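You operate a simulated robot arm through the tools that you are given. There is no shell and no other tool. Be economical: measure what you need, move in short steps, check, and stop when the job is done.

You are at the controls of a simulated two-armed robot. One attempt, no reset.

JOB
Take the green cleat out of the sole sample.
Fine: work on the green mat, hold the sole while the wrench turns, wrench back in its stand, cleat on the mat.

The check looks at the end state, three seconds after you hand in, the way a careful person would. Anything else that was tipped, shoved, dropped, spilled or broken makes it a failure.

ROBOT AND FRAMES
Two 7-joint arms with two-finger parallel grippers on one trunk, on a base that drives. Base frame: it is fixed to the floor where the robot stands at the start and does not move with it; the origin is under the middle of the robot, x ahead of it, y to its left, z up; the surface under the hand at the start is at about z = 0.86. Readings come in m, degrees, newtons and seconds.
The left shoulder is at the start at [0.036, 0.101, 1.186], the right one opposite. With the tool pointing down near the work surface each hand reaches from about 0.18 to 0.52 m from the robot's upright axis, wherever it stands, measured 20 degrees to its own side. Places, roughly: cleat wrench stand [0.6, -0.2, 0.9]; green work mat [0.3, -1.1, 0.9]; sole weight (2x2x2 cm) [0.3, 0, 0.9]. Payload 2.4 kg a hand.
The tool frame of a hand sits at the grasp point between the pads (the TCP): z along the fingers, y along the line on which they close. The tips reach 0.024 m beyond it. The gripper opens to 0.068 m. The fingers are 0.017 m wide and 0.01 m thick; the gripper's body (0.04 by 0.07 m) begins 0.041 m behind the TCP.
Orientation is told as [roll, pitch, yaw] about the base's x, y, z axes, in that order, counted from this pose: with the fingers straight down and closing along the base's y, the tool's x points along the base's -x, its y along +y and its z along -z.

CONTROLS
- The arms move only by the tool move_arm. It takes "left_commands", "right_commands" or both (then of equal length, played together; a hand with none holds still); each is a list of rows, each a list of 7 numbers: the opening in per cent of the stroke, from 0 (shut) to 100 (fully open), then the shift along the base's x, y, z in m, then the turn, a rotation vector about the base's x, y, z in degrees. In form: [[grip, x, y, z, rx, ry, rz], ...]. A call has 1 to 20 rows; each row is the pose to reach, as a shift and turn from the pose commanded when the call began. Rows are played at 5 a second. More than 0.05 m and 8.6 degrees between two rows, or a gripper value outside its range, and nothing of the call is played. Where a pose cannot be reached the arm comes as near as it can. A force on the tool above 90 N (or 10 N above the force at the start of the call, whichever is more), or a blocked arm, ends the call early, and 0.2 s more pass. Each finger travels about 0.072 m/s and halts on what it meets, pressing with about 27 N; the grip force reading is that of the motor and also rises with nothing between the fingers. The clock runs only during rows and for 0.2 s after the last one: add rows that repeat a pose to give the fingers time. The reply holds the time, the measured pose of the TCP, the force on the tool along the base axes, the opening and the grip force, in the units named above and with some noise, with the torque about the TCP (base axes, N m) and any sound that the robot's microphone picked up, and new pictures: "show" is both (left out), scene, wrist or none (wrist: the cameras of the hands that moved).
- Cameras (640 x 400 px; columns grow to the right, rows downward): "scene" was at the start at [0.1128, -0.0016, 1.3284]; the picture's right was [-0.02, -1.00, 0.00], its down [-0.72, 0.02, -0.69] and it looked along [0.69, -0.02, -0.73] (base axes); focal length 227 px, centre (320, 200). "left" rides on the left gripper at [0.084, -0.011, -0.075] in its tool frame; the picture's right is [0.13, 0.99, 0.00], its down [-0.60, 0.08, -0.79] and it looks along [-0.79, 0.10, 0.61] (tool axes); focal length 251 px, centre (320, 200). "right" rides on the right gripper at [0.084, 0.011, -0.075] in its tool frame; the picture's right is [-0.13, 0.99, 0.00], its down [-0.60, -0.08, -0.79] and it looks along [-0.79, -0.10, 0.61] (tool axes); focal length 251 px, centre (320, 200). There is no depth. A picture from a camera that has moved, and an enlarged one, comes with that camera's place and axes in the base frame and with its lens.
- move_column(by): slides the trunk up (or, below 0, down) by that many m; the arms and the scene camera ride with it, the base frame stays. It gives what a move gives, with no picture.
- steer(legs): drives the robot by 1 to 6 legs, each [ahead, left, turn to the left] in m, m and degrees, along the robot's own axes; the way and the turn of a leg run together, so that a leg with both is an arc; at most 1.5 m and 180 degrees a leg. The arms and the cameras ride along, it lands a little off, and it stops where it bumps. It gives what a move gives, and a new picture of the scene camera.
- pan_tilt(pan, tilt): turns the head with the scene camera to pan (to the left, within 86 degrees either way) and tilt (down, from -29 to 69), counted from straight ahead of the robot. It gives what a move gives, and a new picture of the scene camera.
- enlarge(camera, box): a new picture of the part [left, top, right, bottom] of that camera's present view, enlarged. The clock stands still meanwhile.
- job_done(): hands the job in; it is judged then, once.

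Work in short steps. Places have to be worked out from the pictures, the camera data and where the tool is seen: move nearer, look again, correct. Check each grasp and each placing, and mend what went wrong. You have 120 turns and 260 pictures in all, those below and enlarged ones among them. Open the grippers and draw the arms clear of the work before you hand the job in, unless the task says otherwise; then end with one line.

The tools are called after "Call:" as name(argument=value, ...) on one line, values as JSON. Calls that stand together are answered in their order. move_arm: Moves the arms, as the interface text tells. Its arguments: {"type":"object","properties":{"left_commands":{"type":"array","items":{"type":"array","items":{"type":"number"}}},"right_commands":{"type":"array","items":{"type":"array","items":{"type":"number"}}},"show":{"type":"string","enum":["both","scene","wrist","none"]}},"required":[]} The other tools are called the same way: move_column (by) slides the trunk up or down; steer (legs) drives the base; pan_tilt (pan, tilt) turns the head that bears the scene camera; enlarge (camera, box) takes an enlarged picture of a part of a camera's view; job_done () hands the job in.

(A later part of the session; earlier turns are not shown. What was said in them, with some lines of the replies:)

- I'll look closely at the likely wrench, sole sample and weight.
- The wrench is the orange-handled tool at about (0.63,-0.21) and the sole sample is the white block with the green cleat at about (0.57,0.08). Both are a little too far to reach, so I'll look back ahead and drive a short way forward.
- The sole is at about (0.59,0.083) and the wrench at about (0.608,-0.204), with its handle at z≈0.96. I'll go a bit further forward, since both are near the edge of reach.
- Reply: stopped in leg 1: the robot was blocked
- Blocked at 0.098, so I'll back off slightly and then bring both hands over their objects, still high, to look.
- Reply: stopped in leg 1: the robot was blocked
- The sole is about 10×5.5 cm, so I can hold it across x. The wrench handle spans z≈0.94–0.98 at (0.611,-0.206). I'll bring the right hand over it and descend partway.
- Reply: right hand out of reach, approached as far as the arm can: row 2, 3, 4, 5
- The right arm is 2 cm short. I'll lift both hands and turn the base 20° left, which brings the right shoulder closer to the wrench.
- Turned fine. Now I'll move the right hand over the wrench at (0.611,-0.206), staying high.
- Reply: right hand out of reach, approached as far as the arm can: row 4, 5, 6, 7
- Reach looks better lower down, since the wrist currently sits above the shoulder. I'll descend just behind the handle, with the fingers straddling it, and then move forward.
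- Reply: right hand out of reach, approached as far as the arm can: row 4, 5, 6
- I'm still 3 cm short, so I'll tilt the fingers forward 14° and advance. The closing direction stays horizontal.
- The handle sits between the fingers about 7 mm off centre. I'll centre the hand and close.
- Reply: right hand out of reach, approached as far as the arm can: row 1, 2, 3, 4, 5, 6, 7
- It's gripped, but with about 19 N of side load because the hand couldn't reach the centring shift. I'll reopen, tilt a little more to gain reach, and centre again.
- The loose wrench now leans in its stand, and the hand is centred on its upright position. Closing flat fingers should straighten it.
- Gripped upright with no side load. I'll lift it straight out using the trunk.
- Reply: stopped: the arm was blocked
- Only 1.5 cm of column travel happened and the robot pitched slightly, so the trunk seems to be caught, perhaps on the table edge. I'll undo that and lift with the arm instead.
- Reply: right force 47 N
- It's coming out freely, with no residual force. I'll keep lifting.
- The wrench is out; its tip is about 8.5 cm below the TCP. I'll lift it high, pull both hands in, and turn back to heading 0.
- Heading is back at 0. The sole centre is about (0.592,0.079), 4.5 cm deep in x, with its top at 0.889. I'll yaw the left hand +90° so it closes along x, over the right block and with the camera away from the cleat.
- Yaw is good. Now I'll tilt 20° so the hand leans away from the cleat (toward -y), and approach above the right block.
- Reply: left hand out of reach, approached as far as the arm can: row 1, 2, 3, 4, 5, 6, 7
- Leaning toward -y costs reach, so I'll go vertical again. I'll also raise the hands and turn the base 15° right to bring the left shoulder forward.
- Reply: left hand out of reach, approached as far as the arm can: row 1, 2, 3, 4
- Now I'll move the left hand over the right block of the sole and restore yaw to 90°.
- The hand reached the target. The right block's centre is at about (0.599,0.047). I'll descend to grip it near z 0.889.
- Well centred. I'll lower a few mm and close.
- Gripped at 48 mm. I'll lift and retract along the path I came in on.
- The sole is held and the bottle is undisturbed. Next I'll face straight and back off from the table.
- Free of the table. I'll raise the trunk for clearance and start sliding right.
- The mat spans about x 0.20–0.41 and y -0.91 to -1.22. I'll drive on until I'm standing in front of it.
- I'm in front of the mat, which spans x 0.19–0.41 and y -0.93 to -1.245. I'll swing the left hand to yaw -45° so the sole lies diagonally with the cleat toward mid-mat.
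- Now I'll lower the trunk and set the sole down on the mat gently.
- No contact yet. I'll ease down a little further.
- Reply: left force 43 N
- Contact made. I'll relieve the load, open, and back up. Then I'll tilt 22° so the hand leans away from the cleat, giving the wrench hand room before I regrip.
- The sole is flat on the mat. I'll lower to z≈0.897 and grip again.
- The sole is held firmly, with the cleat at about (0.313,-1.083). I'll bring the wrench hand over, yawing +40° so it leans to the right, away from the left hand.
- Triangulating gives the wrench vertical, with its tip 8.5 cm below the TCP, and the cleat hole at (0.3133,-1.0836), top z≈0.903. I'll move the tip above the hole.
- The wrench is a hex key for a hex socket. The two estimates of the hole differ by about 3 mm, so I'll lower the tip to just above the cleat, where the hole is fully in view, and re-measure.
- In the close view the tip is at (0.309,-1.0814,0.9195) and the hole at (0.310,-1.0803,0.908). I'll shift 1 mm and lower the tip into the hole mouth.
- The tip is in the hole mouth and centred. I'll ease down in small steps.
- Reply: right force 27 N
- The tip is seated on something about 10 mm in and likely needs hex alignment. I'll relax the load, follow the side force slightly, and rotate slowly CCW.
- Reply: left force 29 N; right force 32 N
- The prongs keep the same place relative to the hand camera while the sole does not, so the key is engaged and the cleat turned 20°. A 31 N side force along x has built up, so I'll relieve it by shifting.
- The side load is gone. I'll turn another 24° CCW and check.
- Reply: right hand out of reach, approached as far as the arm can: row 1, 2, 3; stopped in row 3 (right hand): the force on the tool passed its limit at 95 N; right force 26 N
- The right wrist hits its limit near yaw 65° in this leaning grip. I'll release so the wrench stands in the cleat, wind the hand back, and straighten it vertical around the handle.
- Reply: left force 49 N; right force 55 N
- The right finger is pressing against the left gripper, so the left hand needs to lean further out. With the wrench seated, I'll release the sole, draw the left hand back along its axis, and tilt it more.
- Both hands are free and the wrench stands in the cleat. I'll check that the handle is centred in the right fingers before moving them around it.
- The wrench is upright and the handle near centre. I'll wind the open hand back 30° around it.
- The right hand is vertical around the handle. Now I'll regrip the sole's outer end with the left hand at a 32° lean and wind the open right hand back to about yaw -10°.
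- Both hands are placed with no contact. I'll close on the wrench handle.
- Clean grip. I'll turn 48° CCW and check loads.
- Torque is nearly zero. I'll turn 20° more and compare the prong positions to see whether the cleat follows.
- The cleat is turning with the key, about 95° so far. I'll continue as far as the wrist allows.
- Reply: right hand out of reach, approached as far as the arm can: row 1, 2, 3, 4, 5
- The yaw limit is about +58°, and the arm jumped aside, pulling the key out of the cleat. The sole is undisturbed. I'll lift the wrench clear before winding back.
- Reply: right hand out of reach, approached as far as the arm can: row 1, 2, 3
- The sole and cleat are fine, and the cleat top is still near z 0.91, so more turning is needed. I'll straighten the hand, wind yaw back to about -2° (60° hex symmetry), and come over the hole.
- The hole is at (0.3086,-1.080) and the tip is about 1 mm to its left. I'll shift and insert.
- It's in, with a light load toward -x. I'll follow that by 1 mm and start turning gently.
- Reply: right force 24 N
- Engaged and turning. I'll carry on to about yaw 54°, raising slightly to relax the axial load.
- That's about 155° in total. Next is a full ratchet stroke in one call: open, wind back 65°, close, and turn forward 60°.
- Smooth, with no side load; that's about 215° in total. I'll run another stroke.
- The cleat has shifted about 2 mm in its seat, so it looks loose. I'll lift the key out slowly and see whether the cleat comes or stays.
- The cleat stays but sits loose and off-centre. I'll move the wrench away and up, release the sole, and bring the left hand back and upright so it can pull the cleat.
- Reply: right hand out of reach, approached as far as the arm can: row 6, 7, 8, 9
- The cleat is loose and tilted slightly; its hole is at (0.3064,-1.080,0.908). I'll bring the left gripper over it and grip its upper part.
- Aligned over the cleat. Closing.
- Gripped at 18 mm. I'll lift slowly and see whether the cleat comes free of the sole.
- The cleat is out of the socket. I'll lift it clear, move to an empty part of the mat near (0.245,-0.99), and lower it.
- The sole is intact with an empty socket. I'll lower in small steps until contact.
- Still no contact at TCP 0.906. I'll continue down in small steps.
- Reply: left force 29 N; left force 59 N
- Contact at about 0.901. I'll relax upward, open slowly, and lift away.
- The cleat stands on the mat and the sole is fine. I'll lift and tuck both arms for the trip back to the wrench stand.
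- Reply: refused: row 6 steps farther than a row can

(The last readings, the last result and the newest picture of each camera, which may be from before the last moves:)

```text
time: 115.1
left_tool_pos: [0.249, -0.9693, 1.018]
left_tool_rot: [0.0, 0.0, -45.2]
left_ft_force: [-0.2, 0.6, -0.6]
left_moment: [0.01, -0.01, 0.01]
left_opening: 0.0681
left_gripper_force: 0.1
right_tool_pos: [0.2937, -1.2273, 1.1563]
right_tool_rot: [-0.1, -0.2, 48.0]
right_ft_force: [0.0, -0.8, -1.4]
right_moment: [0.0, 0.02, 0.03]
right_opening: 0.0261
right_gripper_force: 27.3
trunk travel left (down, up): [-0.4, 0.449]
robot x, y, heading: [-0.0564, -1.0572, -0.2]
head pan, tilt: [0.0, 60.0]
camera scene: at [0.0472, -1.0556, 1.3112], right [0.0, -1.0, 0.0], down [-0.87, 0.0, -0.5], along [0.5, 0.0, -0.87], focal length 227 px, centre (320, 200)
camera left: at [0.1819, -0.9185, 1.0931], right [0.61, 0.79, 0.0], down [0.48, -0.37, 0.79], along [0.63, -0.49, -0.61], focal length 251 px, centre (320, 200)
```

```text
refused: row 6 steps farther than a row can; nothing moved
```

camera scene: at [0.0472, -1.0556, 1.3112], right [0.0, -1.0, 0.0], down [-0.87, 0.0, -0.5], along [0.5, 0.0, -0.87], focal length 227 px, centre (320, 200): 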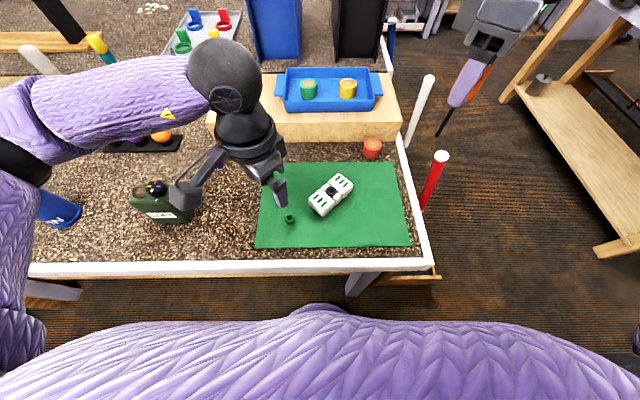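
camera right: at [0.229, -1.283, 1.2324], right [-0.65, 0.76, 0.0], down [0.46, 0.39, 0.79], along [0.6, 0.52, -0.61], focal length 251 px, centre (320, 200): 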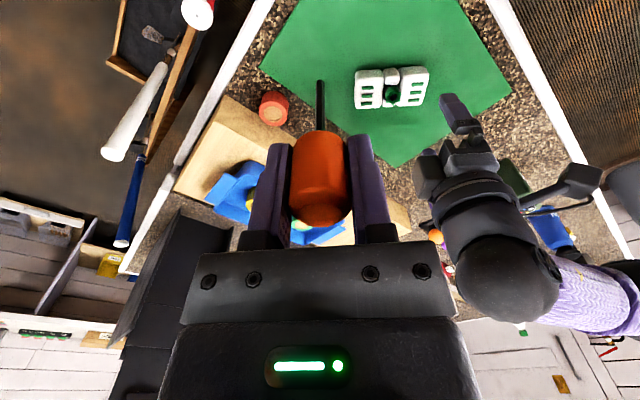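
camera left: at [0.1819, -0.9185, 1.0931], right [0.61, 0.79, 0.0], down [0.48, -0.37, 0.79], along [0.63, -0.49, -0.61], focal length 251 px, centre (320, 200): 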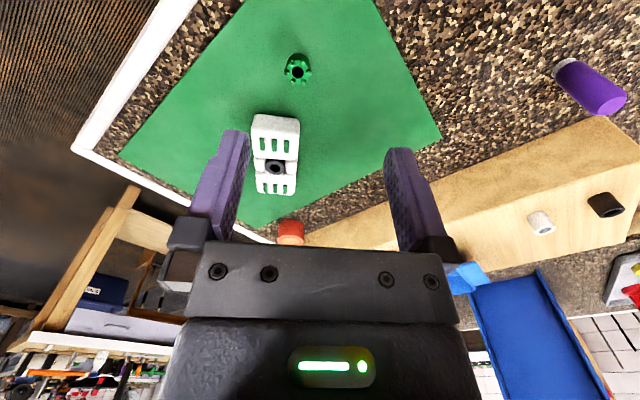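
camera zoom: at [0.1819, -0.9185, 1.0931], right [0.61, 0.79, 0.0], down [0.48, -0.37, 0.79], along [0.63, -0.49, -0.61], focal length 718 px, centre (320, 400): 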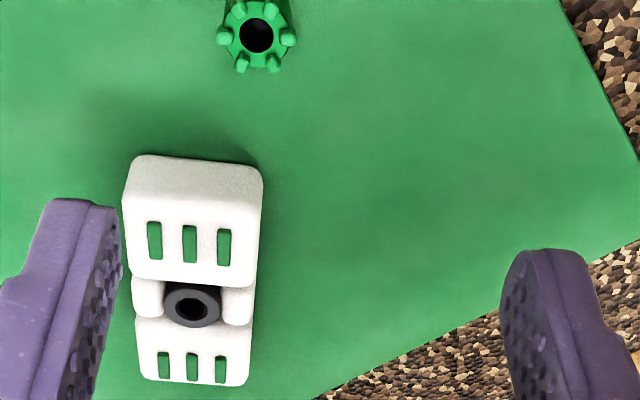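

Call:
move_arm(left_commands=[[100, 0, 0.0, 0.04, 0, 0, 7.5], [100, 0.01, 0.01, 0.08, 0, 0, 15], [100, 0.02, 0.02, 0.12, 0, 0, 22.5], [100, 0.03, 0.03, 0.14, 0, 0, 30], [100, 0.04, 0.03, 0.14, 0, 0, 37.5], [100, 0.05, 0.03, 0.14, 0, 0, 45], [100, 0.05, 0.03, 0.14, 0, 0, 45]], right_commands=[[0, 0, 0, 0.01, 0, 0, -8], [0, 0, 0, 0.02, 0, 0, -16], [0, 0, 0, 0.03, 0, 0, -24], [0, 0, 0, 0.04, 0, 0, -32], [0, 0, 0, 0.05, 0, 0, -40], [0, 0, 0, 0.05, 0, 0, -48], [0, 0, 0, 0.05, 0, 0, -48]], show="none")

Call:
move_column(by=0.1)

Call:
steer(legs=[[0, 0.97, 0]])

```text
time: 116.7
left_tool_pos: [0.2983, -0.9403, 1.157]
left_tool_rot: [0.0, 0.2, -0.2]
left_ft_force: [0.2, 0.3, 0.9]
left_moment: [0.0, 0.02, 0.01]
left_opening: 0.0679
left_gripper_force: 0.1
right_tool_pos: [0.2933, -1.2295, 1.2076]
right_tool_rot: [0.0, -0.1, 0.0]
right_ft_force: [0.5, -0.6, -0.9]
right_moment: [-0.02, -0.02, -0.02]
right_opening: 0.0259
right_gripper_force: 27.4
trunk travel left (down, up): [-0.4, 0.449]
robot x, y, heading: [-0.0552, -1.0572, -0.1]
head pan, tilt: [0.0, 60.0]
```

```text
time: 118.0
left_tool_pos: [0.2987, -0.9421, 1.2574]
left_tool_rot: [0.0, 0.1, -0.1]
left_ft_force: [0.2, -0.2, 0.7]
left_moment: [-0.01, -0.01, -0.01]
left_opening: 0.0681
left_gripper_force: 0.0
right_tool_pos: [0.2937, -1.2294, 1.3081]
right_tool_rot: [0.0, -0.1, 0.1]
right_ft_force: [-0.4, -0.3, -0.4]
right_moment: [0.02, -0.01, 0.02]
right_opening: 0.0262
right_gripper_force: 26.9
trunk travel left (down, up): [-0.5, 0.349]
robot x, y, heading: [-0.0523, -1.0544, 0.1]
head pan, tilt: [0.0, 60.0]
```

```text
time: 123.0
left_tool_pos: [0.3074, 0.0229, 1.2569]
left_tool_rot: [0.1, 0.1, -0.7]
left_ft_force: [0.4, 0.0, 0.2]
left_moment: [-0.04, 0.01, -0.02]
left_opening: 0.068
left_gripper_force: 0.0
right_tool_pos: [0.2986, -0.2661, 1.3098]
right_tool_rot: [-0.1, -0.2, -0.5]
right_ft_force: [0.5, -0.2, -1.2]
right_moment: [-0.02, 0.02, -0.01]
right_opening: 0.0263
right_gripper_force: 26.7
trunk travel left (down, up): [-0.5, 0.349]
robot x, y, heading: [-0.0425, -0.0894, -0.7]
head pan, tilt: [0.0, 60.0]
camera scene: at [0.0437, -0.0893, 1.4117], right [-0.01, -1.0, 0.0], down [-0.87, 0.01, -0.5], along [0.5, -0.01, -0.87], focal length 227 px, centre (320, 200)
```

scene: 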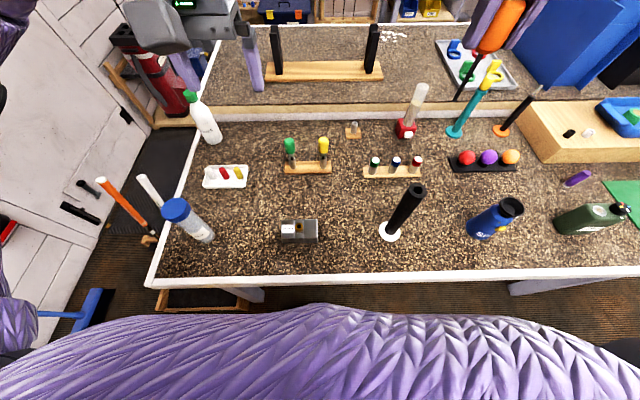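

I'm back near the stand. I'll lower the trunk to its earlier height and drive forward gently to the same standoff.

Call:
move_column(by=-0.1)

Call:
steer(legs=[[0.136, 0, 0.7]])

```text
time: 124.4
left_tool_pos: [0.3063, 0.0229, 1.1575]
left_tool_rot: [0.0, 0.1, -0.8]
left_ft_force: [-0.1, 0.3, -0.1]
left_moment: [0.0, 0.01, -0.03]
left_opening: 0.0682
left_gripper_force: 0.0
right_tool_pos: [0.2983, -0.2661, 1.2084]
right_tool_rot: [-0.1, -0.1, -0.5]
right_ft_force: [1.1, 1.0, -1.1]
right_moment: [-0.01, 0.0, 0.06]
right_opening: 0.0261
right_gripper_force: 27.0
trunk travel left (down, up): [-0.4, 0.449]
robot x, y, heading: [-0.0435, -0.091, -0.9]
head pan, tilt: [0.0, 60.0]
```

```text
time: 125.7
left_tool_pos: [0.4392, 0.0239, 1.1568]
left_tool_rot: [0.0, 0.1, -0.1]
left_ft_force: [0.3, 0.1, -0.2]
left_moment: [0.01, 0.01, 0.02]
left_opening: 0.0679
left_gripper_force: 0.0
right_tool_pos: [0.4348, -0.2646, 1.2079]
right_tool_rot: [0.1, -0.1, 0.1]
right_ft_force: [0.0, 0.5, -1.4]
right_moment: [-0.04, -0.01, -0.01]
right_opening: 0.0263
right_gripper_force: 27.1
trunk travel left (down, up): [-0.4, 0.449]
robot x, y, heading: [0.0874, -0.0894, -0.1]
head pan, tilt: [0.0, 60.0]
camera scene: at [0.189, -0.0898, 1.3111], right [0.0, -1.0, 0.0], down [-0.87, 0.0, -0.5], along [0.5, 0.0, -0.87], focal length 227 px, centre (320, 200)
```

scene: 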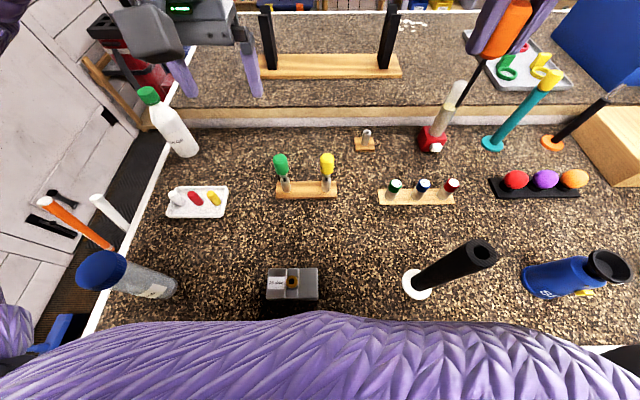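

No bump this time. Now I'll bring the wrench toward the stand at height and see how far the arm reaches.

Call:
move_arm(right_commands=[[0, 0.04, 0.015, 0, 0, 0, 0], [0, 0.08, 0.03, -0.02, 0, 0, 0], [0, 0.12, 0.045, -0.05, 0, 0, 0], [0, 0.155, 0.058, -0.09, 0, 0, 0], [0, 0.175, 0.058, -0.12, 0, 0, 0], [0, 0.175, 0.058, -0.13, 0, 0, 0], [0, 0.175, 0.058, -0.13, 0, 0, 0]])

Call:
enlarge(camera="scene", box=[330, 50, 430, 170])

Call:
enlarge(camera="right", box=[240, 0, 400, 140])

```text
refused: row 3 steps farther than a row can; nothing moved
```

```text
3.33 times, centred on (380, 110) of scene
camera zoom: at [0.189, -0.0898, 1.3111], right [0.0, -1.0, 0.0], down [-0.87, 0.0, -0.5], along [0.5, 0.0, -0.87], focal length 758 px, centre (120, 500)
```

zoom: 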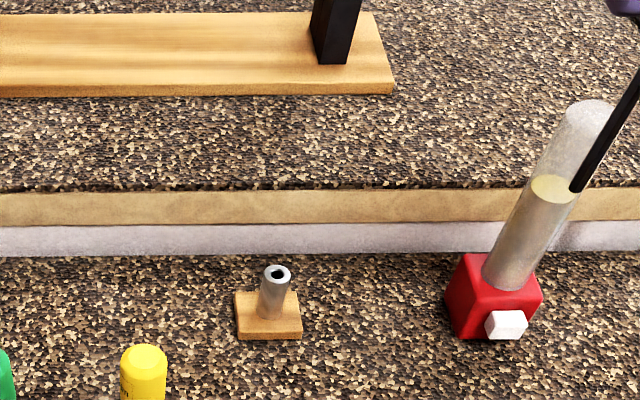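

```text
2.86 times, centred on (320, 70) of right
camera zoom: at [0.3506, -0.2528, 1.2831], right [0.13, 0.99, 0.0], down [0.6, -0.08, 0.79], along [0.79, -0.1, -0.61], focal length 718 px, centre (320, 571)
```

zoom: 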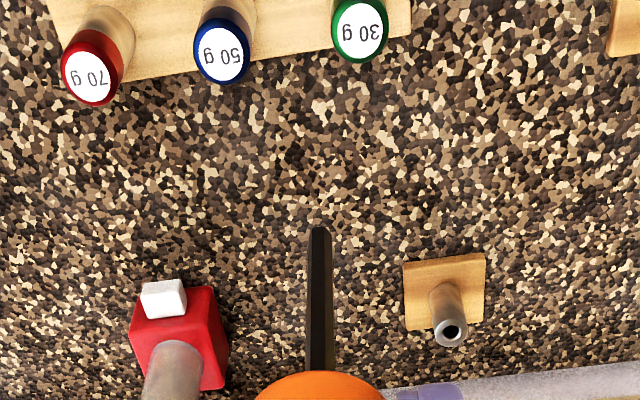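

Triangulating puts the stand's bore at (0.615,-0.206) with its top at z≈0.905. I'll resend the move with smaller steps.

Call:
move_arm(right_commands=[[0, 0.035, 0.012, 0, 0, 0, 0], [0, 0.07, 0.024, -0.015, 0, 0, 0], [0, 0.105, 0.036, -0.03, 0, 0, 0], [0, 0.14, 0.048, -0.05, 0, 0, 0], [0, 0.165, 0.058, -0.08, 0, 0, 0], [0, 0.175, 0.058, -0.11, 0, 0, 0], [0, 0.179, 0.058, -0.13, 0, 0, 0], [0, 0.179, 0.058, -0.13, 0, 0, 0]])

Call:
enlarge(camera="scene", box=[330, 50, 430, 170])

Call:
enlarge(camera="right", box=[240, 0, 400, 140])

```text
time: 127.5
left_tool_pos: [0.4379, 0.0256, 1.1568]
left_tool_rot: [-0.1, 0.0, -0.1]
left_ft_force: [1.2, -0.8, 0.5]
left_moment: [0.02, -0.02, -0.02]
left_opening: 0.0678
left_gripper_force: 0.0
right_tool_pos: [0.582, -0.227, 1.0786]
right_tool_rot: [0.0, -0.1, 0.0]
right_ft_force: [0.2, 0.0, -0.8]
right_moment: [0.01, 0.0, -0.03]
right_opening: 0.026
right_gripper_force: 26.9
right hand out of reach, approached as far as the arm can: row 4, 5, 6, 7, 8
trunk travel left (down, up): [-0.4, 0.449]
robot x, y, heading: [0.0893, -0.0914, -0.1]
head pan, tilt: [0.0, 60.0]
camera scene: at [0.1879, -0.0897, 1.3112], right [0.0, -1.0, 0.0], down [-0.87, 0.0, -0.5], along [0.5, 0.0, -0.87], focal length 227 px, centre (320, 200)
camera right: at [0.4981, -0.2157, 1.154], right [0.13, 0.99, 0.0], down [0.6, -0.08, 0.79], along [0.79, -0.1, -0.61], focal length 251 px, centre (320, 200)
```

scene: 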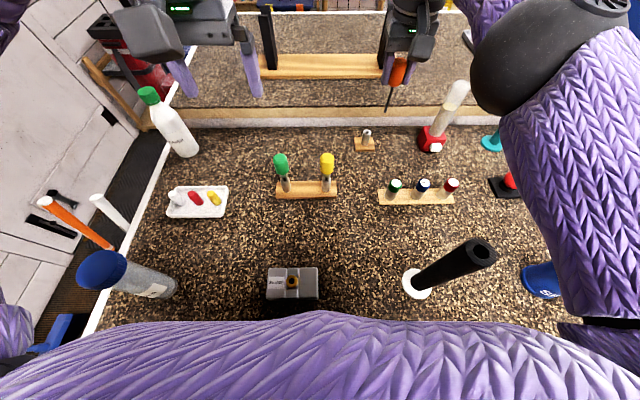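
right: 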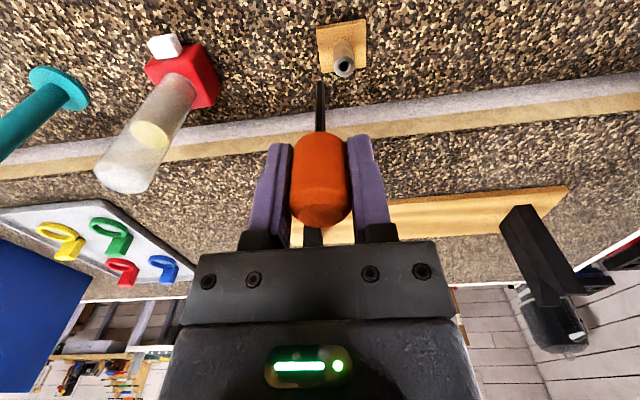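

```text
3.33 times, centred on (380, 110) of scene
camera zoom: at [0.1879, -0.0897, 1.3112], right [0.0, -1.0, 0.0], down [-0.87, 0.0, -0.5], along [0.5, 0.0, -0.87], focal length 758 px, centre (120, 500)
```

zoom: 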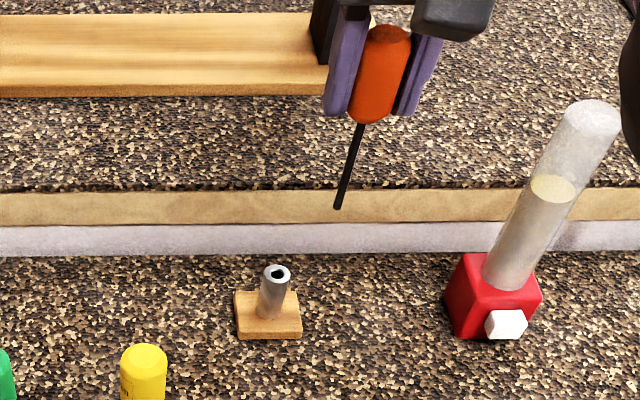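

```text
2.86 times, centred on (320, 70) of right
camera zoom: at [0.4981, -0.2157, 1.154], right [0.13, 0.99, 0.0], down [0.6, -0.08, 0.79], along [0.79, -0.1, -0.61], focal length 718 px, centre (320, 571)
```

zoom: 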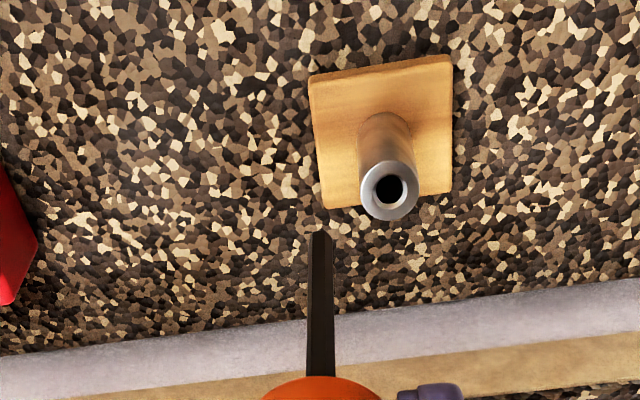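

I'm about 3 cm short when vertical. I'll nudge the base forward another centimetre and then use a modest forward tilt.

Call:
steer(legs=[[0.012, 0, 0]])

Call:
move_arm(right_commands=[[0, 0, 0.005, 0, 0, -5, 0], [0, 0.01, 0.015, 0, 0, -10, 0], [0, 0.02, 0.02, -0.01, 0, -10, 0], [0, 0.026, 0.02, -0.02, 0, -10, 0], [0, 0.026, 0.02, -0.02, 0, -10, 0]])

Call:
enlarge(camera="scene", box=[330, 50, 430, 170])

Call:
enlarge(camera="right", box=[240, 0, 400, 140])

```text
time: 128.3
left_tool_pos: [0.4442, 0.0258, 1.1564]
left_tool_rot: [-0.1, -0.1, -0.2]
left_ft_force: [0.2, -0.6, -0.6]
left_moment: [0.02, -0.04, 0.01]
left_opening: 0.0678
left_gripper_force: 0.0
right_tool_pos: [0.5883, -0.2269, 1.0805]
right_tool_rot: [0.0, -0.2, 0.1]
right_ft_force: [0.0, -0.3, -1.0]
right_moment: [-0.03, 0.0, 0.02]
right_opening: 0.0257
right_gripper_force: 27.2
trunk travel left (down, up): [-0.4, 0.449]
robot x, y, heading: [0.0971, -0.0892, -0.1]
head pan, tilt: [0.0, 60.0]
stopped in leg 1: the robot was blocked; the commanded pose is now the measured one
camera scene: at [0.1931, -0.0897, 1.3114], right [0.0, -1.0, 0.0], down [-0.86, 0.0, -0.5], along [0.5, 0.0, -0.86], focal length 227 px, centre (320, 200)
```

scene: 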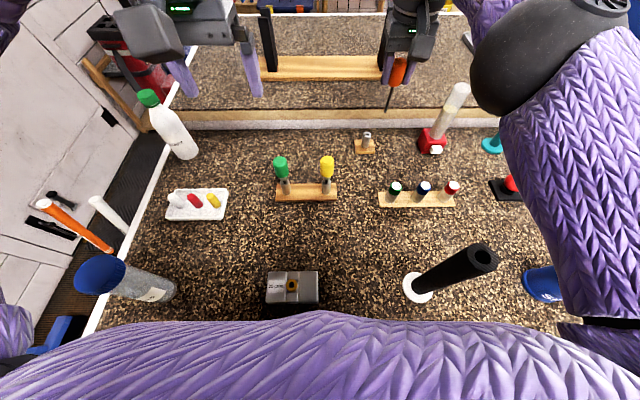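

```text
time: 129.5
left_tool_pos: [0.4443, 0.0244, 1.1578]
left_tool_rot: [-0.1, -0.1, -0.1]
left_ft_force: [-0.7, 0.4, 0.4]
left_moment: [0.0, -0.01, -0.01]
left_opening: 0.0681
left_gripper_force: 0.0
right_tool_pos: [0.6123, -0.2057, 1.0614]
right_tool_rot: [0.0, -10.3, 0.1]
right_ft_force: [-0.6, 0.0, -1.3]
right_moment: [0.0, 0.02, 0.01]
right_opening: 0.0261
right_gripper_force: 26.9
trunk travel left (down, up): [-0.4, 0.449]
robot x, y, heading: [0.0946, -0.0923, -0.1]
head pan, tilt: [0.0, 60.0]
camera scene: at [0.1927, -0.0897, 1.3115], right [0.0, -1.0, 0.0], down [-0.86, 0.0, -0.5], along [0.5, 0.0, -0.86], focal length 227 px, centre (320, 200)
camera right: at [0.5164, -0.1954, 1.1201], right [0.13, 0.99, 0.02], down [0.45, -0.08, 0.89], along [0.88, -0.1, -0.46], focal length 251 px, centre (320, 200)
```

scene: 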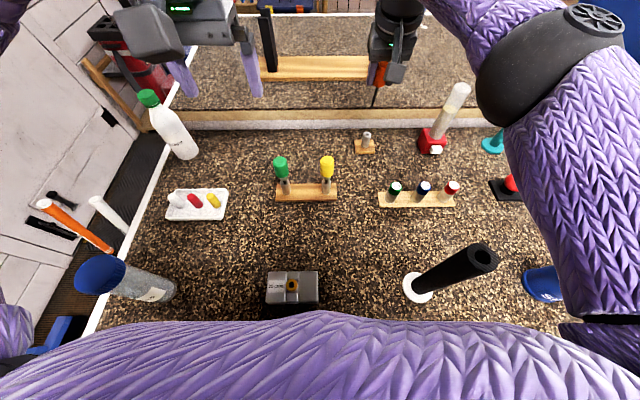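
right: 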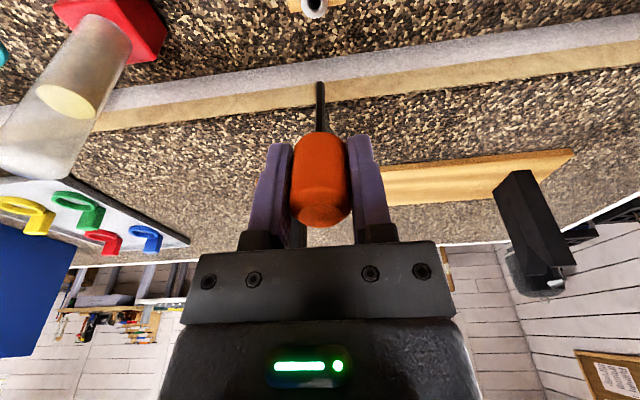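

```text
3.33 times, centred on (380, 110) of scene
camera zoom: at [0.1927, -0.0897, 1.3115], right [0.0, -1.0, 0.0], down [-0.86, 0.0, -0.5], along [0.5, 0.0, -0.86], focal length 758 px, centre (120, 500)
```

zoom: 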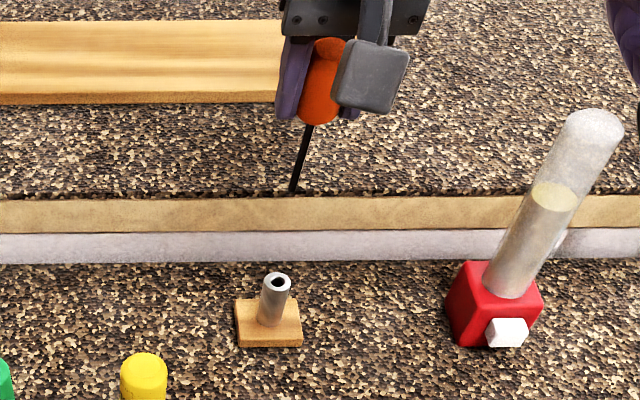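

```text
2.86 times, centred on (320, 70) of right
camera zoom: at [0.5164, -0.1954, 1.1201], right [0.13, 0.99, 0.02], down [0.45, -0.08, 0.89], along [0.88, -0.1, -0.46], focal length 718 px, centre (320, 571)
```

zoom: 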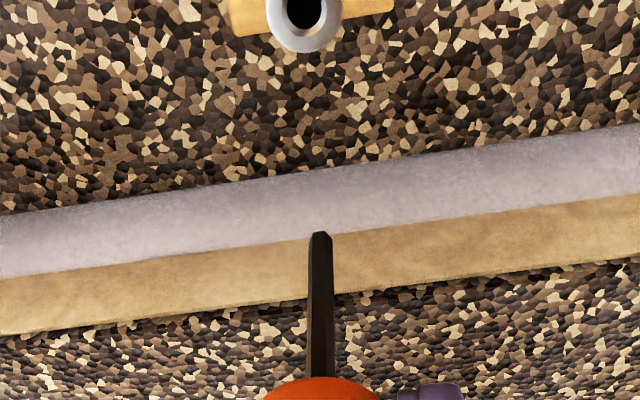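

The tip is at (0.625,-0.2056,0.978) and the bore at (0.6165,-0.206,0.904). I can reduce the tilt to about 7° and bring the tip just above the bore.

Call:
move_arm(right_commands=[[0, -0.003, 0, -0.01, 0, 2, 0], [0, -0.0055, -0.0003, -0.03, 0, 3.5, 0], [0, -0.0055, -0.0003, -0.05, 0, 3.5, 0], [0, -0.0055, -0.0003, -0.06, 0, 3.5, 0], [0, -0.0055, -0.0003, -0.06, 0, 3.5, 0]], show="none")

Call:
enlarge(camera="scene", box=[340, 100, 400, 160])

Call:
enlarge(camera="right", box=[270, 0, 370, 100])

```text
time: 130.7
left_tool_pos: [0.4434, 0.0257, 1.1578]
left_tool_rot: [0.1, -0.1, 0.0]
left_ft_force: [-0.8, -0.3, -0.7]
left_moment: [-0.03, 0.01, -0.02]
left_opening: 0.068
left_gripper_force: 0.0
right_tool_pos: [0.6089, -0.2067, 1.0006]
right_tool_rot: [0.0, -6.8, 0.2]
right_ft_force: [-0.3, 0.0, -1.0]
right_moment: [-0.02, -0.04, -0.02]
right_opening: 0.026
right_gripper_force: 26.7
trunk travel left (down, up): [-0.4, 0.449]
robot x, y, heading: [0.0977, -0.0889, 0.1]
head pan, tilt: [0.0, 60.0]
```

```text
6.67 times, centred on (370, 130) of scene
camera zoom: at [0.1927, -0.0897, 1.3115], right [0.0, -1.0, 0.0], down [-0.86, 0.0, -0.5], along [0.5, 0.0, -0.86], focal length 1515 px, centre (-13, 667)
```

zoom: 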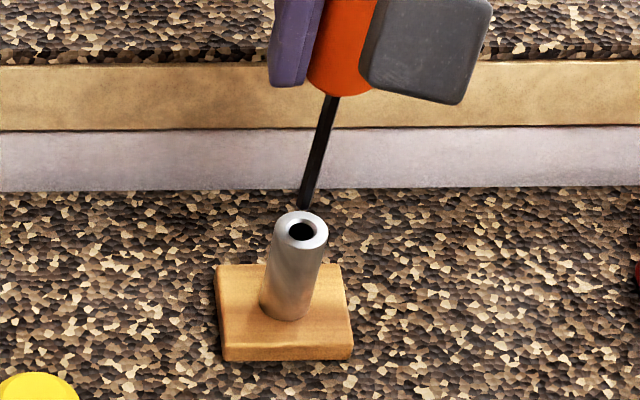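

```text
4.00 times, centred on (320, 50) of right
camera zoom: at [0.516, -0.1962, 1.066], right [0.13, 0.99, 0.01], down [0.51, -0.08, 0.86], along [0.85, -0.1, -0.51], focal length 1006 px, centre (320, 800)
```

zoom: 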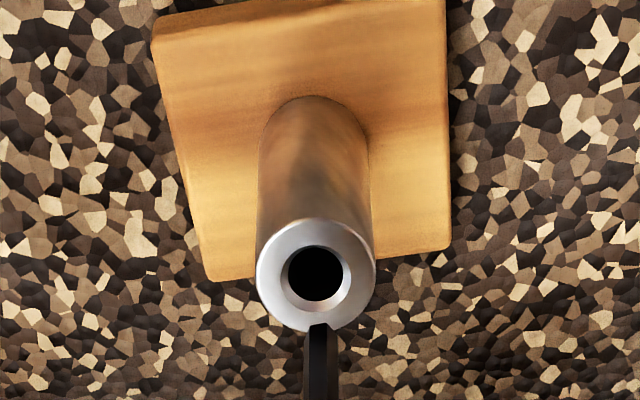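

The tip is within about 1 mm of the chamfered bore. I'll adjust and lower into the mouth.

Call:
move_arm(right_commands=[[0, -0.001, -0.001, -0.004, 0, 0, 0], [0, -0.001, -0.001, -0.009, 0, 0, 0], [0, -0.001, -0.001, -0.014, 0, 0, 0]], show="none")

Call:
enlarge(camera="right", box=[270, 0, 370, 100])

Call:
enlarge(camera="scene", box=[340, 100, 400, 160])

```text
time: 131.5
left_tool_pos: [0.443, 0.0247, 1.159]
left_tool_rot: [-0.1, -0.2, -0.2]
left_ft_force: [-0.2, 0.2, 0.0]
left_moment: [-0.01, 0.0, 0.04]
left_opening: 0.0678
left_gripper_force: 0.0
right_tool_pos: [0.6079, -0.2096, 0.9908]
right_tool_rot: [-0.1, -7.1, 0.1]
right_ft_force: [-4.1, -3.5, 45.4]
right_moment: [-0.46, -0.17, -0.09]
right_opening: 0.0269
right_gripper_force: 26.9
trunk travel left (down, up): [-0.4, 0.449]
robot x, y, heading: [0.0994, -0.0898, -0.3]
head pan, tilt: [0.0, 60.0]
```

```text
4.00 times, centred on (320, 50) of right
camera zoom: at [0.5154, -0.1978, 1.0538], right [0.13, 0.99, 0.02], down [0.5, -0.08, 0.86], along [0.86, -0.1, -0.51], focal length 1006 px, centre (320, 800)
```

zoom: 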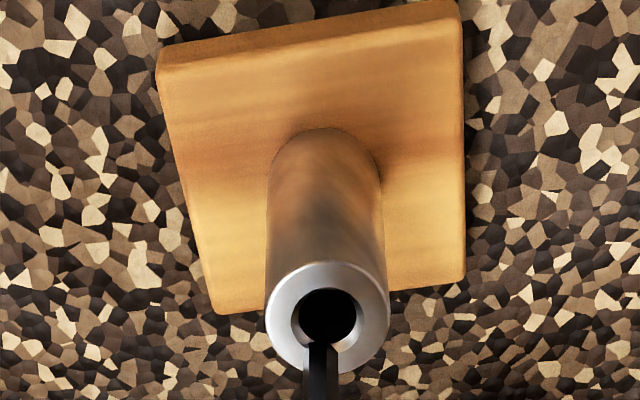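

```text
6.67 times, centred on (370, 130) of scene
camera zoom: at [0.1923, -0.0892, 1.3122], right [0.0, -1.0, 0.0], down [-0.86, 0.0, -0.5], along [0.5, 0.0, -0.86], focal length 1515 px, centre (-13, 667)
```

zoom: 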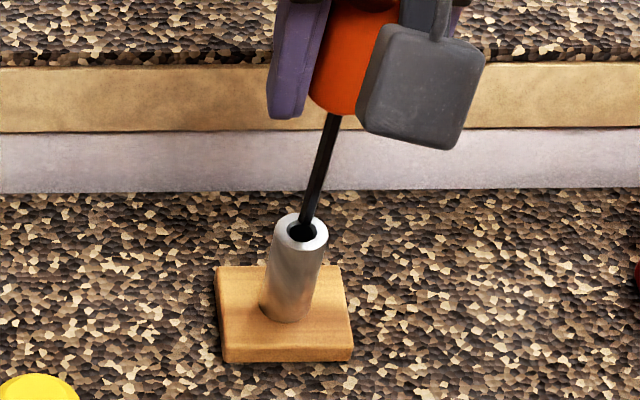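

The tip landed on the far rim, about 4 mm too far forward. I'll lift, shift back, and lower again.

Call:
move_arm(right_commands=[[0, 0, 0, 0.006, 0, 0, 0], [0, -0.004, 0.0012, 0.008, 0, 0, 0], [0, -0.004, 0.0012, 0.004, 0, 0, 0], [0, -0.004, 0.0012, -0.0005, 0, 0, 0], [0, -0.004, 0.0012, -0.004, 0, 0, 0]], show="none")

Call:
enlarge(camera="right", box=[270, 0, 370, 100])

```text
time: 132.7
left_tool_pos: [0.4442, 0.0259, 1.1566]
left_tool_rot: [-0.1, 0.0, -0.1]
left_ft_force: [0.3, 0.2, 0.1]
left_moment: [-0.02, -0.02, -0.03]
left_opening: 0.0678
left_gripper_force: 0.0
right_tool_pos: [0.6032, -0.2063, 0.9837]
right_tool_rot: [0.0, -6.7, 0.1]
right_ft_force: [-0.3, -0.1, -0.5]
right_moment: [0.02, -0.02, -0.03]
right_opening: 0.0258
right_gripper_force: 26.8
trunk travel left (down, up): [-0.4, 0.449]
robot x, y, heading: [0.0944, -0.0891, 0.1]
head pan, tilt: [0.0, 60.0]
```

```text
4.00 times, centred on (320, 50) of right
camera zoom: at [0.5117, -0.1956, 1.0486], right [0.13, 0.99, 0.01], down [0.51, -0.08, 0.86], along [0.85, -0.1, -0.51], focal length 1006 px, centre (320, 800)
```

zoom: 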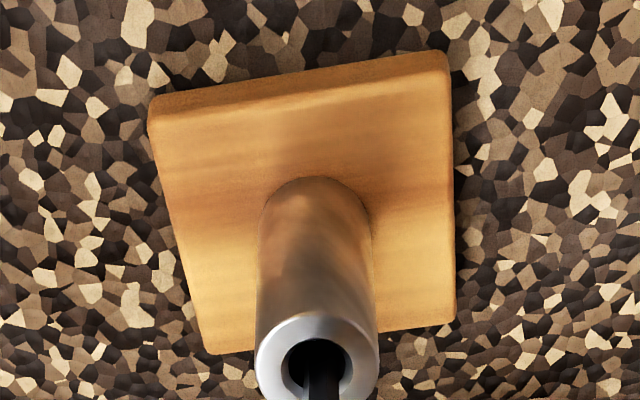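

It's in the bore with no force. I'll continue down gradually.

Call:
move_arm(right_commands=[[0, 0.0003, 0, -0.003, 0, 0, 0], [0, 0.0005, 0, -0.006, 0, 0, 0], [0, 0.0008, 0, -0.009, 0, 0, 0]], show="none")

Call:
move_arm(right_commands=[[0, 0.0003, 0, -0.002, 0, 0, 0], [0, 0.0005, 0, -0.004, 0, 0, 0], [0, 0.0007, 0, -0.006, 0, 0, 0]], show="none")

```text
time: 133.5
left_tool_pos: [0.4446, 0.0271, 1.1575]
left_tool_rot: [-0.1, -0.1, -0.1]
left_ft_force: [-0.6, -1.0, 0.0]
left_moment: [0.02, -0.01, 0.01]
left_opening: 0.0681
left_gripper_force: 0.0
right_tool_pos: [0.6056, -0.2078, 0.9731]
right_tool_rot: [0.0, -6.8, 0.2]
right_ft_force: [0.6, -0.8, -0.5]
right_moment: [0.0, 0.01, 0.04]
right_opening: 0.0259
right_gripper_force: 26.6
trunk travel left (down, up): [-0.4, 0.449]
robot x, y, heading: [0.1003, -0.0867, 0.0]
head pan, tilt: [0.0, 60.0]
```

```text
time: 134.3
left_tool_pos: [0.4434, 0.0258, 1.1585]
left_tool_rot: [-0.1, -0.1, -0.2]
left_ft_force: [0.7, 0.6, 0.4]
left_moment: [0.01, 0.01, 0.0]
left_opening: 0.0679
left_gripper_force: 0.0
right_tool_pos: [0.6047, -0.2093, 0.969]
right_tool_rot: [0.0, -6.8, 0.1]
right_ft_force: [-5.9, -0.1, 2.9]
right_moment: [-0.02, 0.41, -0.01]
right_opening: 0.0261
right_gripper_force: 26.9
trunk travel left (down, up): [-0.4, 0.449]
robot x, y, heading: [0.1002, -0.0904, -0.1]
head pan, tilt: [0.0, 60.0]
```

It's nearly seated. I'll ease the x load, lower the last few millimetres, and open.

Call:
move_arm(right_commands=[[0, -0.001, 0, -0.002, 0, 0, 0], [0, -0.001, 0, -0.004, 0, 0, 0], [0, -0.001, 0, -0.004, 0, 0, 0]])

Call:
enlarge(camera="right", box=[220, 0, 420, 220])

```text
time: 135.1
left_tool_pos: [0.4438, 0.0259, 1.1582]
left_tool_rot: [-0.1, -0.2, -0.1]
left_ft_force: [0.9, 0.5, -0.5]
left_moment: [-0.01, 0.0, 0.01]
left_opening: 0.0682
left_gripper_force: 0.1
right_tool_pos: [0.604, -0.2076, 0.9647]
right_tool_rot: [0.0, -6.9, 0.2]
right_ft_force: [2.5, 0.9, -0.4]
right_moment: [0.07, -0.09, 0.01]
right_opening: 0.0261
right_gripper_force: 27.4
trunk travel left (down, up): [-0.4, 0.449]
robot x, y, heading: [0.0964, -0.0905, 0.0]
head pan, tilt: [0.0, 60.0]
camera scene: at [0.1927, -0.0894, 1.3118], right [0.0, -1.0, 0.0], down [-0.86, 0.0, -0.5], along [0.5, 0.0, -0.86], focal length 227 px, centre (320, 200)
camera right: at [0.5114, -0.1956, 1.0288], right [0.13, 0.99, 0.01], down [0.51, -0.08, 0.86], along [0.85, -0.1, -0.51], focal length 251 px, centre (320, 200)
```

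scene: 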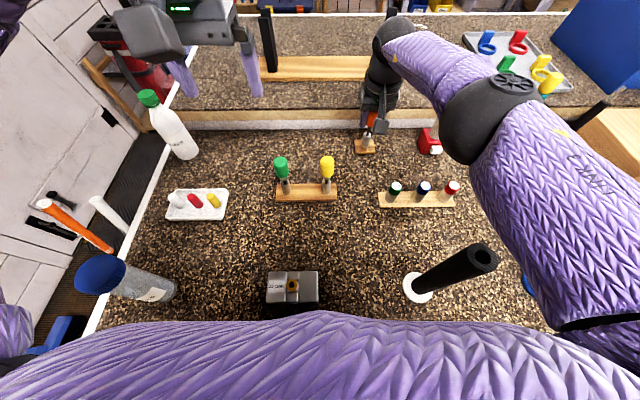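
right: 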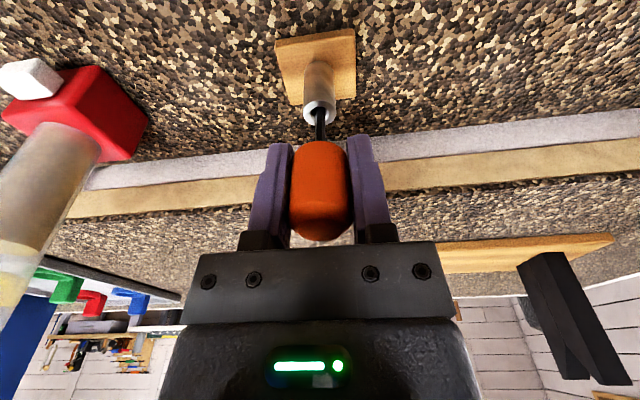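

```text
1.82 times, centred on (320, 110) of right
camera zoom: at [0.5114, -0.1956, 1.0288], right [0.13, 0.99, 0.01], down [0.51, -0.08, 0.86], along [0.85, -0.1, -0.51], focal length 457 px, centre (320, 364)
```

zoom: 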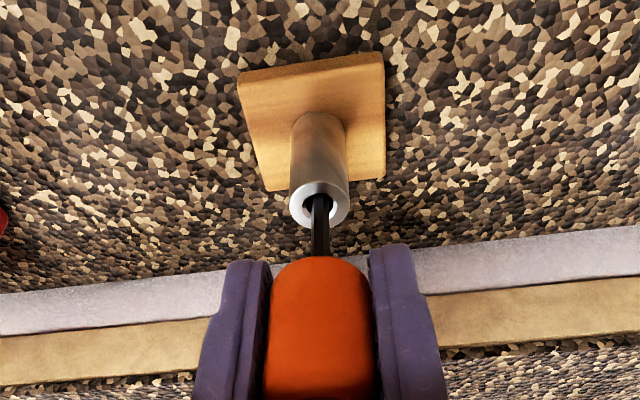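

It's seated at the original height with negligible force. I'll open and withdraw up along the tool axis.

Call:
move_arm(right_commands=[[30, 0, 0, 0, 0, 0, 0], [70, 0, 0, 0, 0, 0, 0], [100, 0, 0, 0, 0, 0, 0], [100, 0, 0, 0, 0, 0, 0], [100, -0.003, 0, 0.02, 0, 0, 0], [100, -0.008, 0, 0.05, 0, 0, 0], [100, -0.02, 0, 0.09, 0, 0, 0], [100, -0.04, 0, 0.12, 0, 0, 0]])

Call:
enlarge(camera="scene", box=[320, 80, 440, 180])

Call:
enlarge(camera="right", box=[220, 0, 420, 200])

```text
time: 136.9
left_tool_pos: [0.444, 0.024, 1.1583]
left_tool_rot: [-0.1, -0.2, -0.1]
left_ft_force: [0.1, 0.0, 0.0]
left_moment: [0.02, 0.02, 0.03]
left_opening: 0.0679
left_gripper_force: 0.1
right_tool_pos: [0.5653, -0.2101, 1.0859]
right_tool_rot: [-0.1, -6.7, 0.1]
right_ft_force: [-0.4, 0.2, -0.4]
right_moment: [0.03, -0.01, 0.01]
right_opening: 0.0681
right_gripper_force: 0.0
trunk travel left (down, up): [-0.4, 0.449]
robot x, y, heading: [0.0973, -0.0886, -0.0]
head pan, tilt: [0.0, 60.0]
camera scene: at [0.1927, -0.0895, 1.3115], right [0.0, -1.0, 0.0], down [-0.86, 0.0, -0.5], along [0.5, 0.0, -0.86], focal length 227 px, centre (320, 200)
camera right: at [0.4727, -0.1975, 1.1507], right [0.13, 0.99, 0.01], down [0.51, -0.08, 0.86], along [0.85, -0.1, -0.51], focal length 251 px, centre (320, 200)
```

scene: 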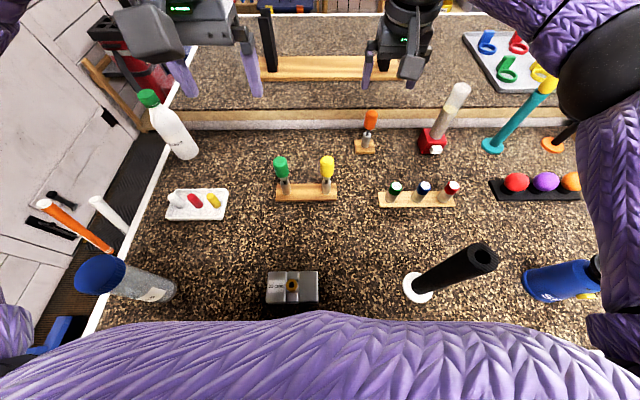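
right: 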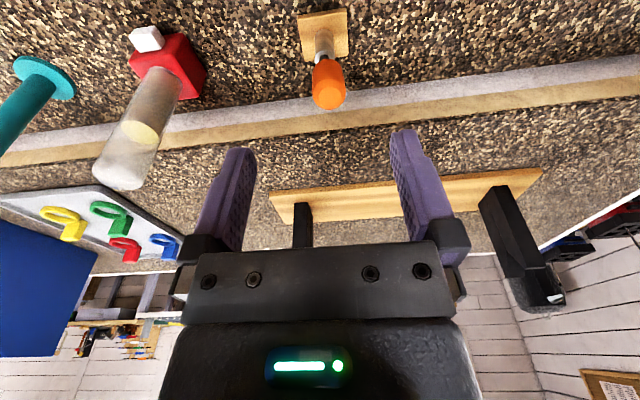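

```text
4.00 times, centred on (380, 130) of scene
camera zoom: at [0.1927, -0.0895, 1.3115], right [0.0, -1.0, 0.0], down [-0.86, 0.0, -0.5], along [0.5, 0.0, -0.86], focal length 909 px, centre (80, 480)
```

zoom: 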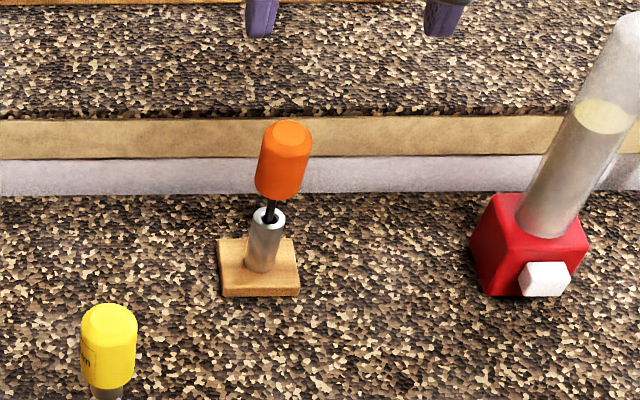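

```text
2.00 times, centred on (320, 100) of right
camera zoom: at [0.4727, -0.1975, 1.1507], right [0.13, 0.99, 0.01], down [0.51, -0.08, 0.86], along [0.85, -0.1, -0.51], focal length 503 px, centre (320, 400)
```

zoom: 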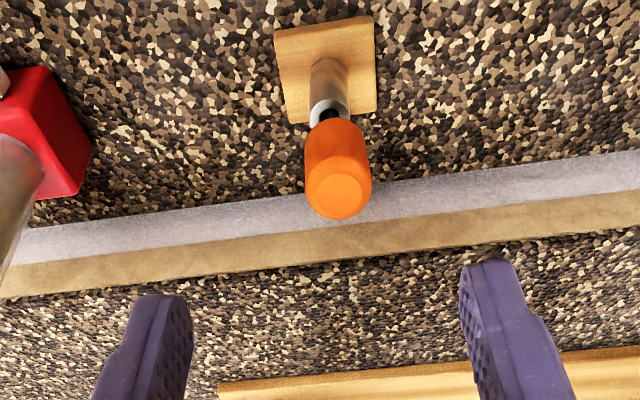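

The wrench stands in its holder. I'll retract, back off from the table, and take a last look toward the mat.

Call:
move_arm(right_commands=[[100, -0.04, -0.01, 0.04, 0, 3.3, 0], [100, -0.08, -0.02, 0.07, 0, 6.7, 0], [100, -0.11, -0.03, 0.08, 0, 6.7, 0]], show="none")

Call:
steer(legs=[[-0.12, 0, 0], [0, -0.6, 0]])

Call:
pan_tilt(pan=-30, tilt=50)

```text
refused: row 1 steps farther than a row can; nothing moved
```

```text
time: 141.2
left_tool_pos: [0.3254, -0.5702, 1.1568]
left_tool_rot: [0.0, 0.1, -0.1]
left_ft_force: [-0.5, 0.2, 1.0]
left_moment: [-0.02, 0.01, 0.0]
left_opening: 0.068
left_gripper_force: 0.1
right_tool_pos: [0.4456, -0.8041, 1.084]
right_tool_rot: [-0.1, -6.6, 0.2]
right_ft_force: [0.6, 0.0, 0.1]
right_moment: [0.0, -0.01, 0.02]
right_opening: 0.0678
right_gripper_force: 0.0
trunk travel left (down, up): [-0.4, 0.449]
robot x, y, heading: [-0.026, -0.6822, -0.2]
head pan, tilt: [0.0, 60.0]
camera scene: at [0.0745, -0.6849, 1.3112], right [0.0, -1.0, 0.0], down [-0.87, 0.0, -0.5], along [0.5, 0.0, -0.87], focal length 227 px, centre (320, 200)
```

scene: 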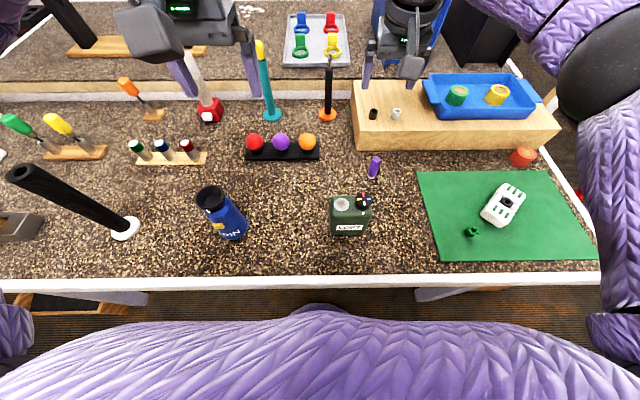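

```text
time: 142.1
left_tool_pos: [0.3253, -0.569, 1.1568]
left_tool_rot: [-0.2, 0.1, -0.1]
left_ft_force: [-0.5, 0.0, -0.1]
left_moment: [0.0, -0.01, 0.03]
left_opening: 0.0681
left_gripper_force: 0.0
right_tool_pos: [0.4467, -0.8034, 1.084]
right_tool_rot: [0.0, -6.6, 0.2]
right_ft_force: [0.3, 0.0, 0.3]
right_moment: [-0.02, 0.02, 0.0]
right_opening: 0.0682
right_gripper_force: 0.1
trunk travel left (down, up): [-0.4, 0.449]
robot x, y, heading: [-0.0246, -0.687, -0.1]
head pan, tilt: [-30.0, 50.0]
camera scene: at [0.0746, -0.7231, 1.3237], right [-0.5, -0.87, 0.0], down [-0.66, 0.38, -0.64], along [0.56, -0.32, -0.77], focal length 227 px, centre (320, 200)
```

scene: 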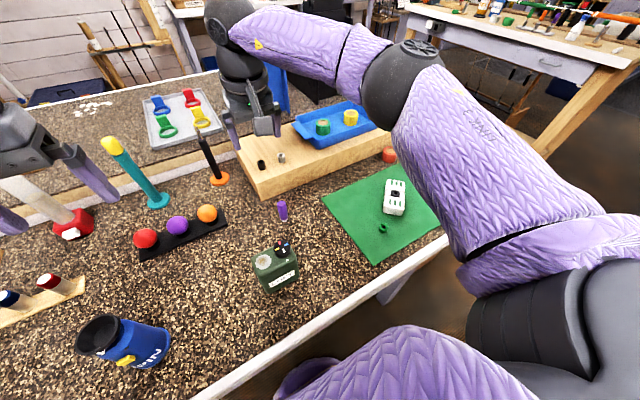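

Everything stands as before: cleat and sole on the mat, wrench in its stand, both grippers open and clear.

Call:
move_arm(right_commands=[[100, -0.02, 0, 0.03, 0, 0, 0], [100, -0.05, 0, 0.06, 0, 0, 0], [100, -0.05, 0, 0.06, 0, 0, 0]], show="scene")

Call:
job_done()

```text
time: 142.9
left_tool_pos: [0.325, -0.5707, 1.1571]
left_tool_rot: [0.0, 0.1, -0.1]
left_ft_force: [0.3, 0.0, 0.1]
left_moment: [0.0, 0.01, 0.0]
left_opening: 0.0679
left_gripper_force: 0.0
right_tool_pos: [0.3955, -0.8046, 1.1456]
right_tool_rot: [0.0, -6.5, 0.1]
right_ft_force: [-0.1, 0.4, -1.2]
right_moment: [0.0, 0.01, -0.03]
right_opening: 0.0677
right_gripper_force: 0.1
trunk travel left (down, up): [-0.4, 0.449]
robot x, y, heading: [-0.0256, -0.684, -0.1]
head pan, tilt: [-30.0, 50.0]
camera scene: at [0.0746, -0.7231, 1.3237], right [-0.5, -0.87, 0.0], down [-0.66, 0.38, -0.64], along [0.56, -0.32, -0.77], focal length 227 px, centre (320, 200)
```

scene: 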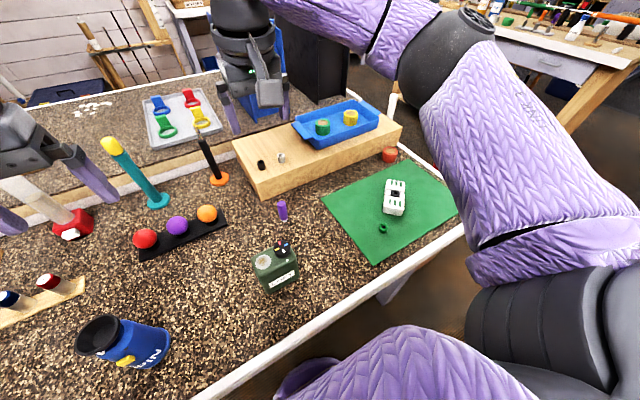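

```text
The job is handed in.
```

The green cleat is out of the sole sample and standing on the green mat beside it, the wrench is back in its stand leaning slightly, and nothing else looked disturbed.
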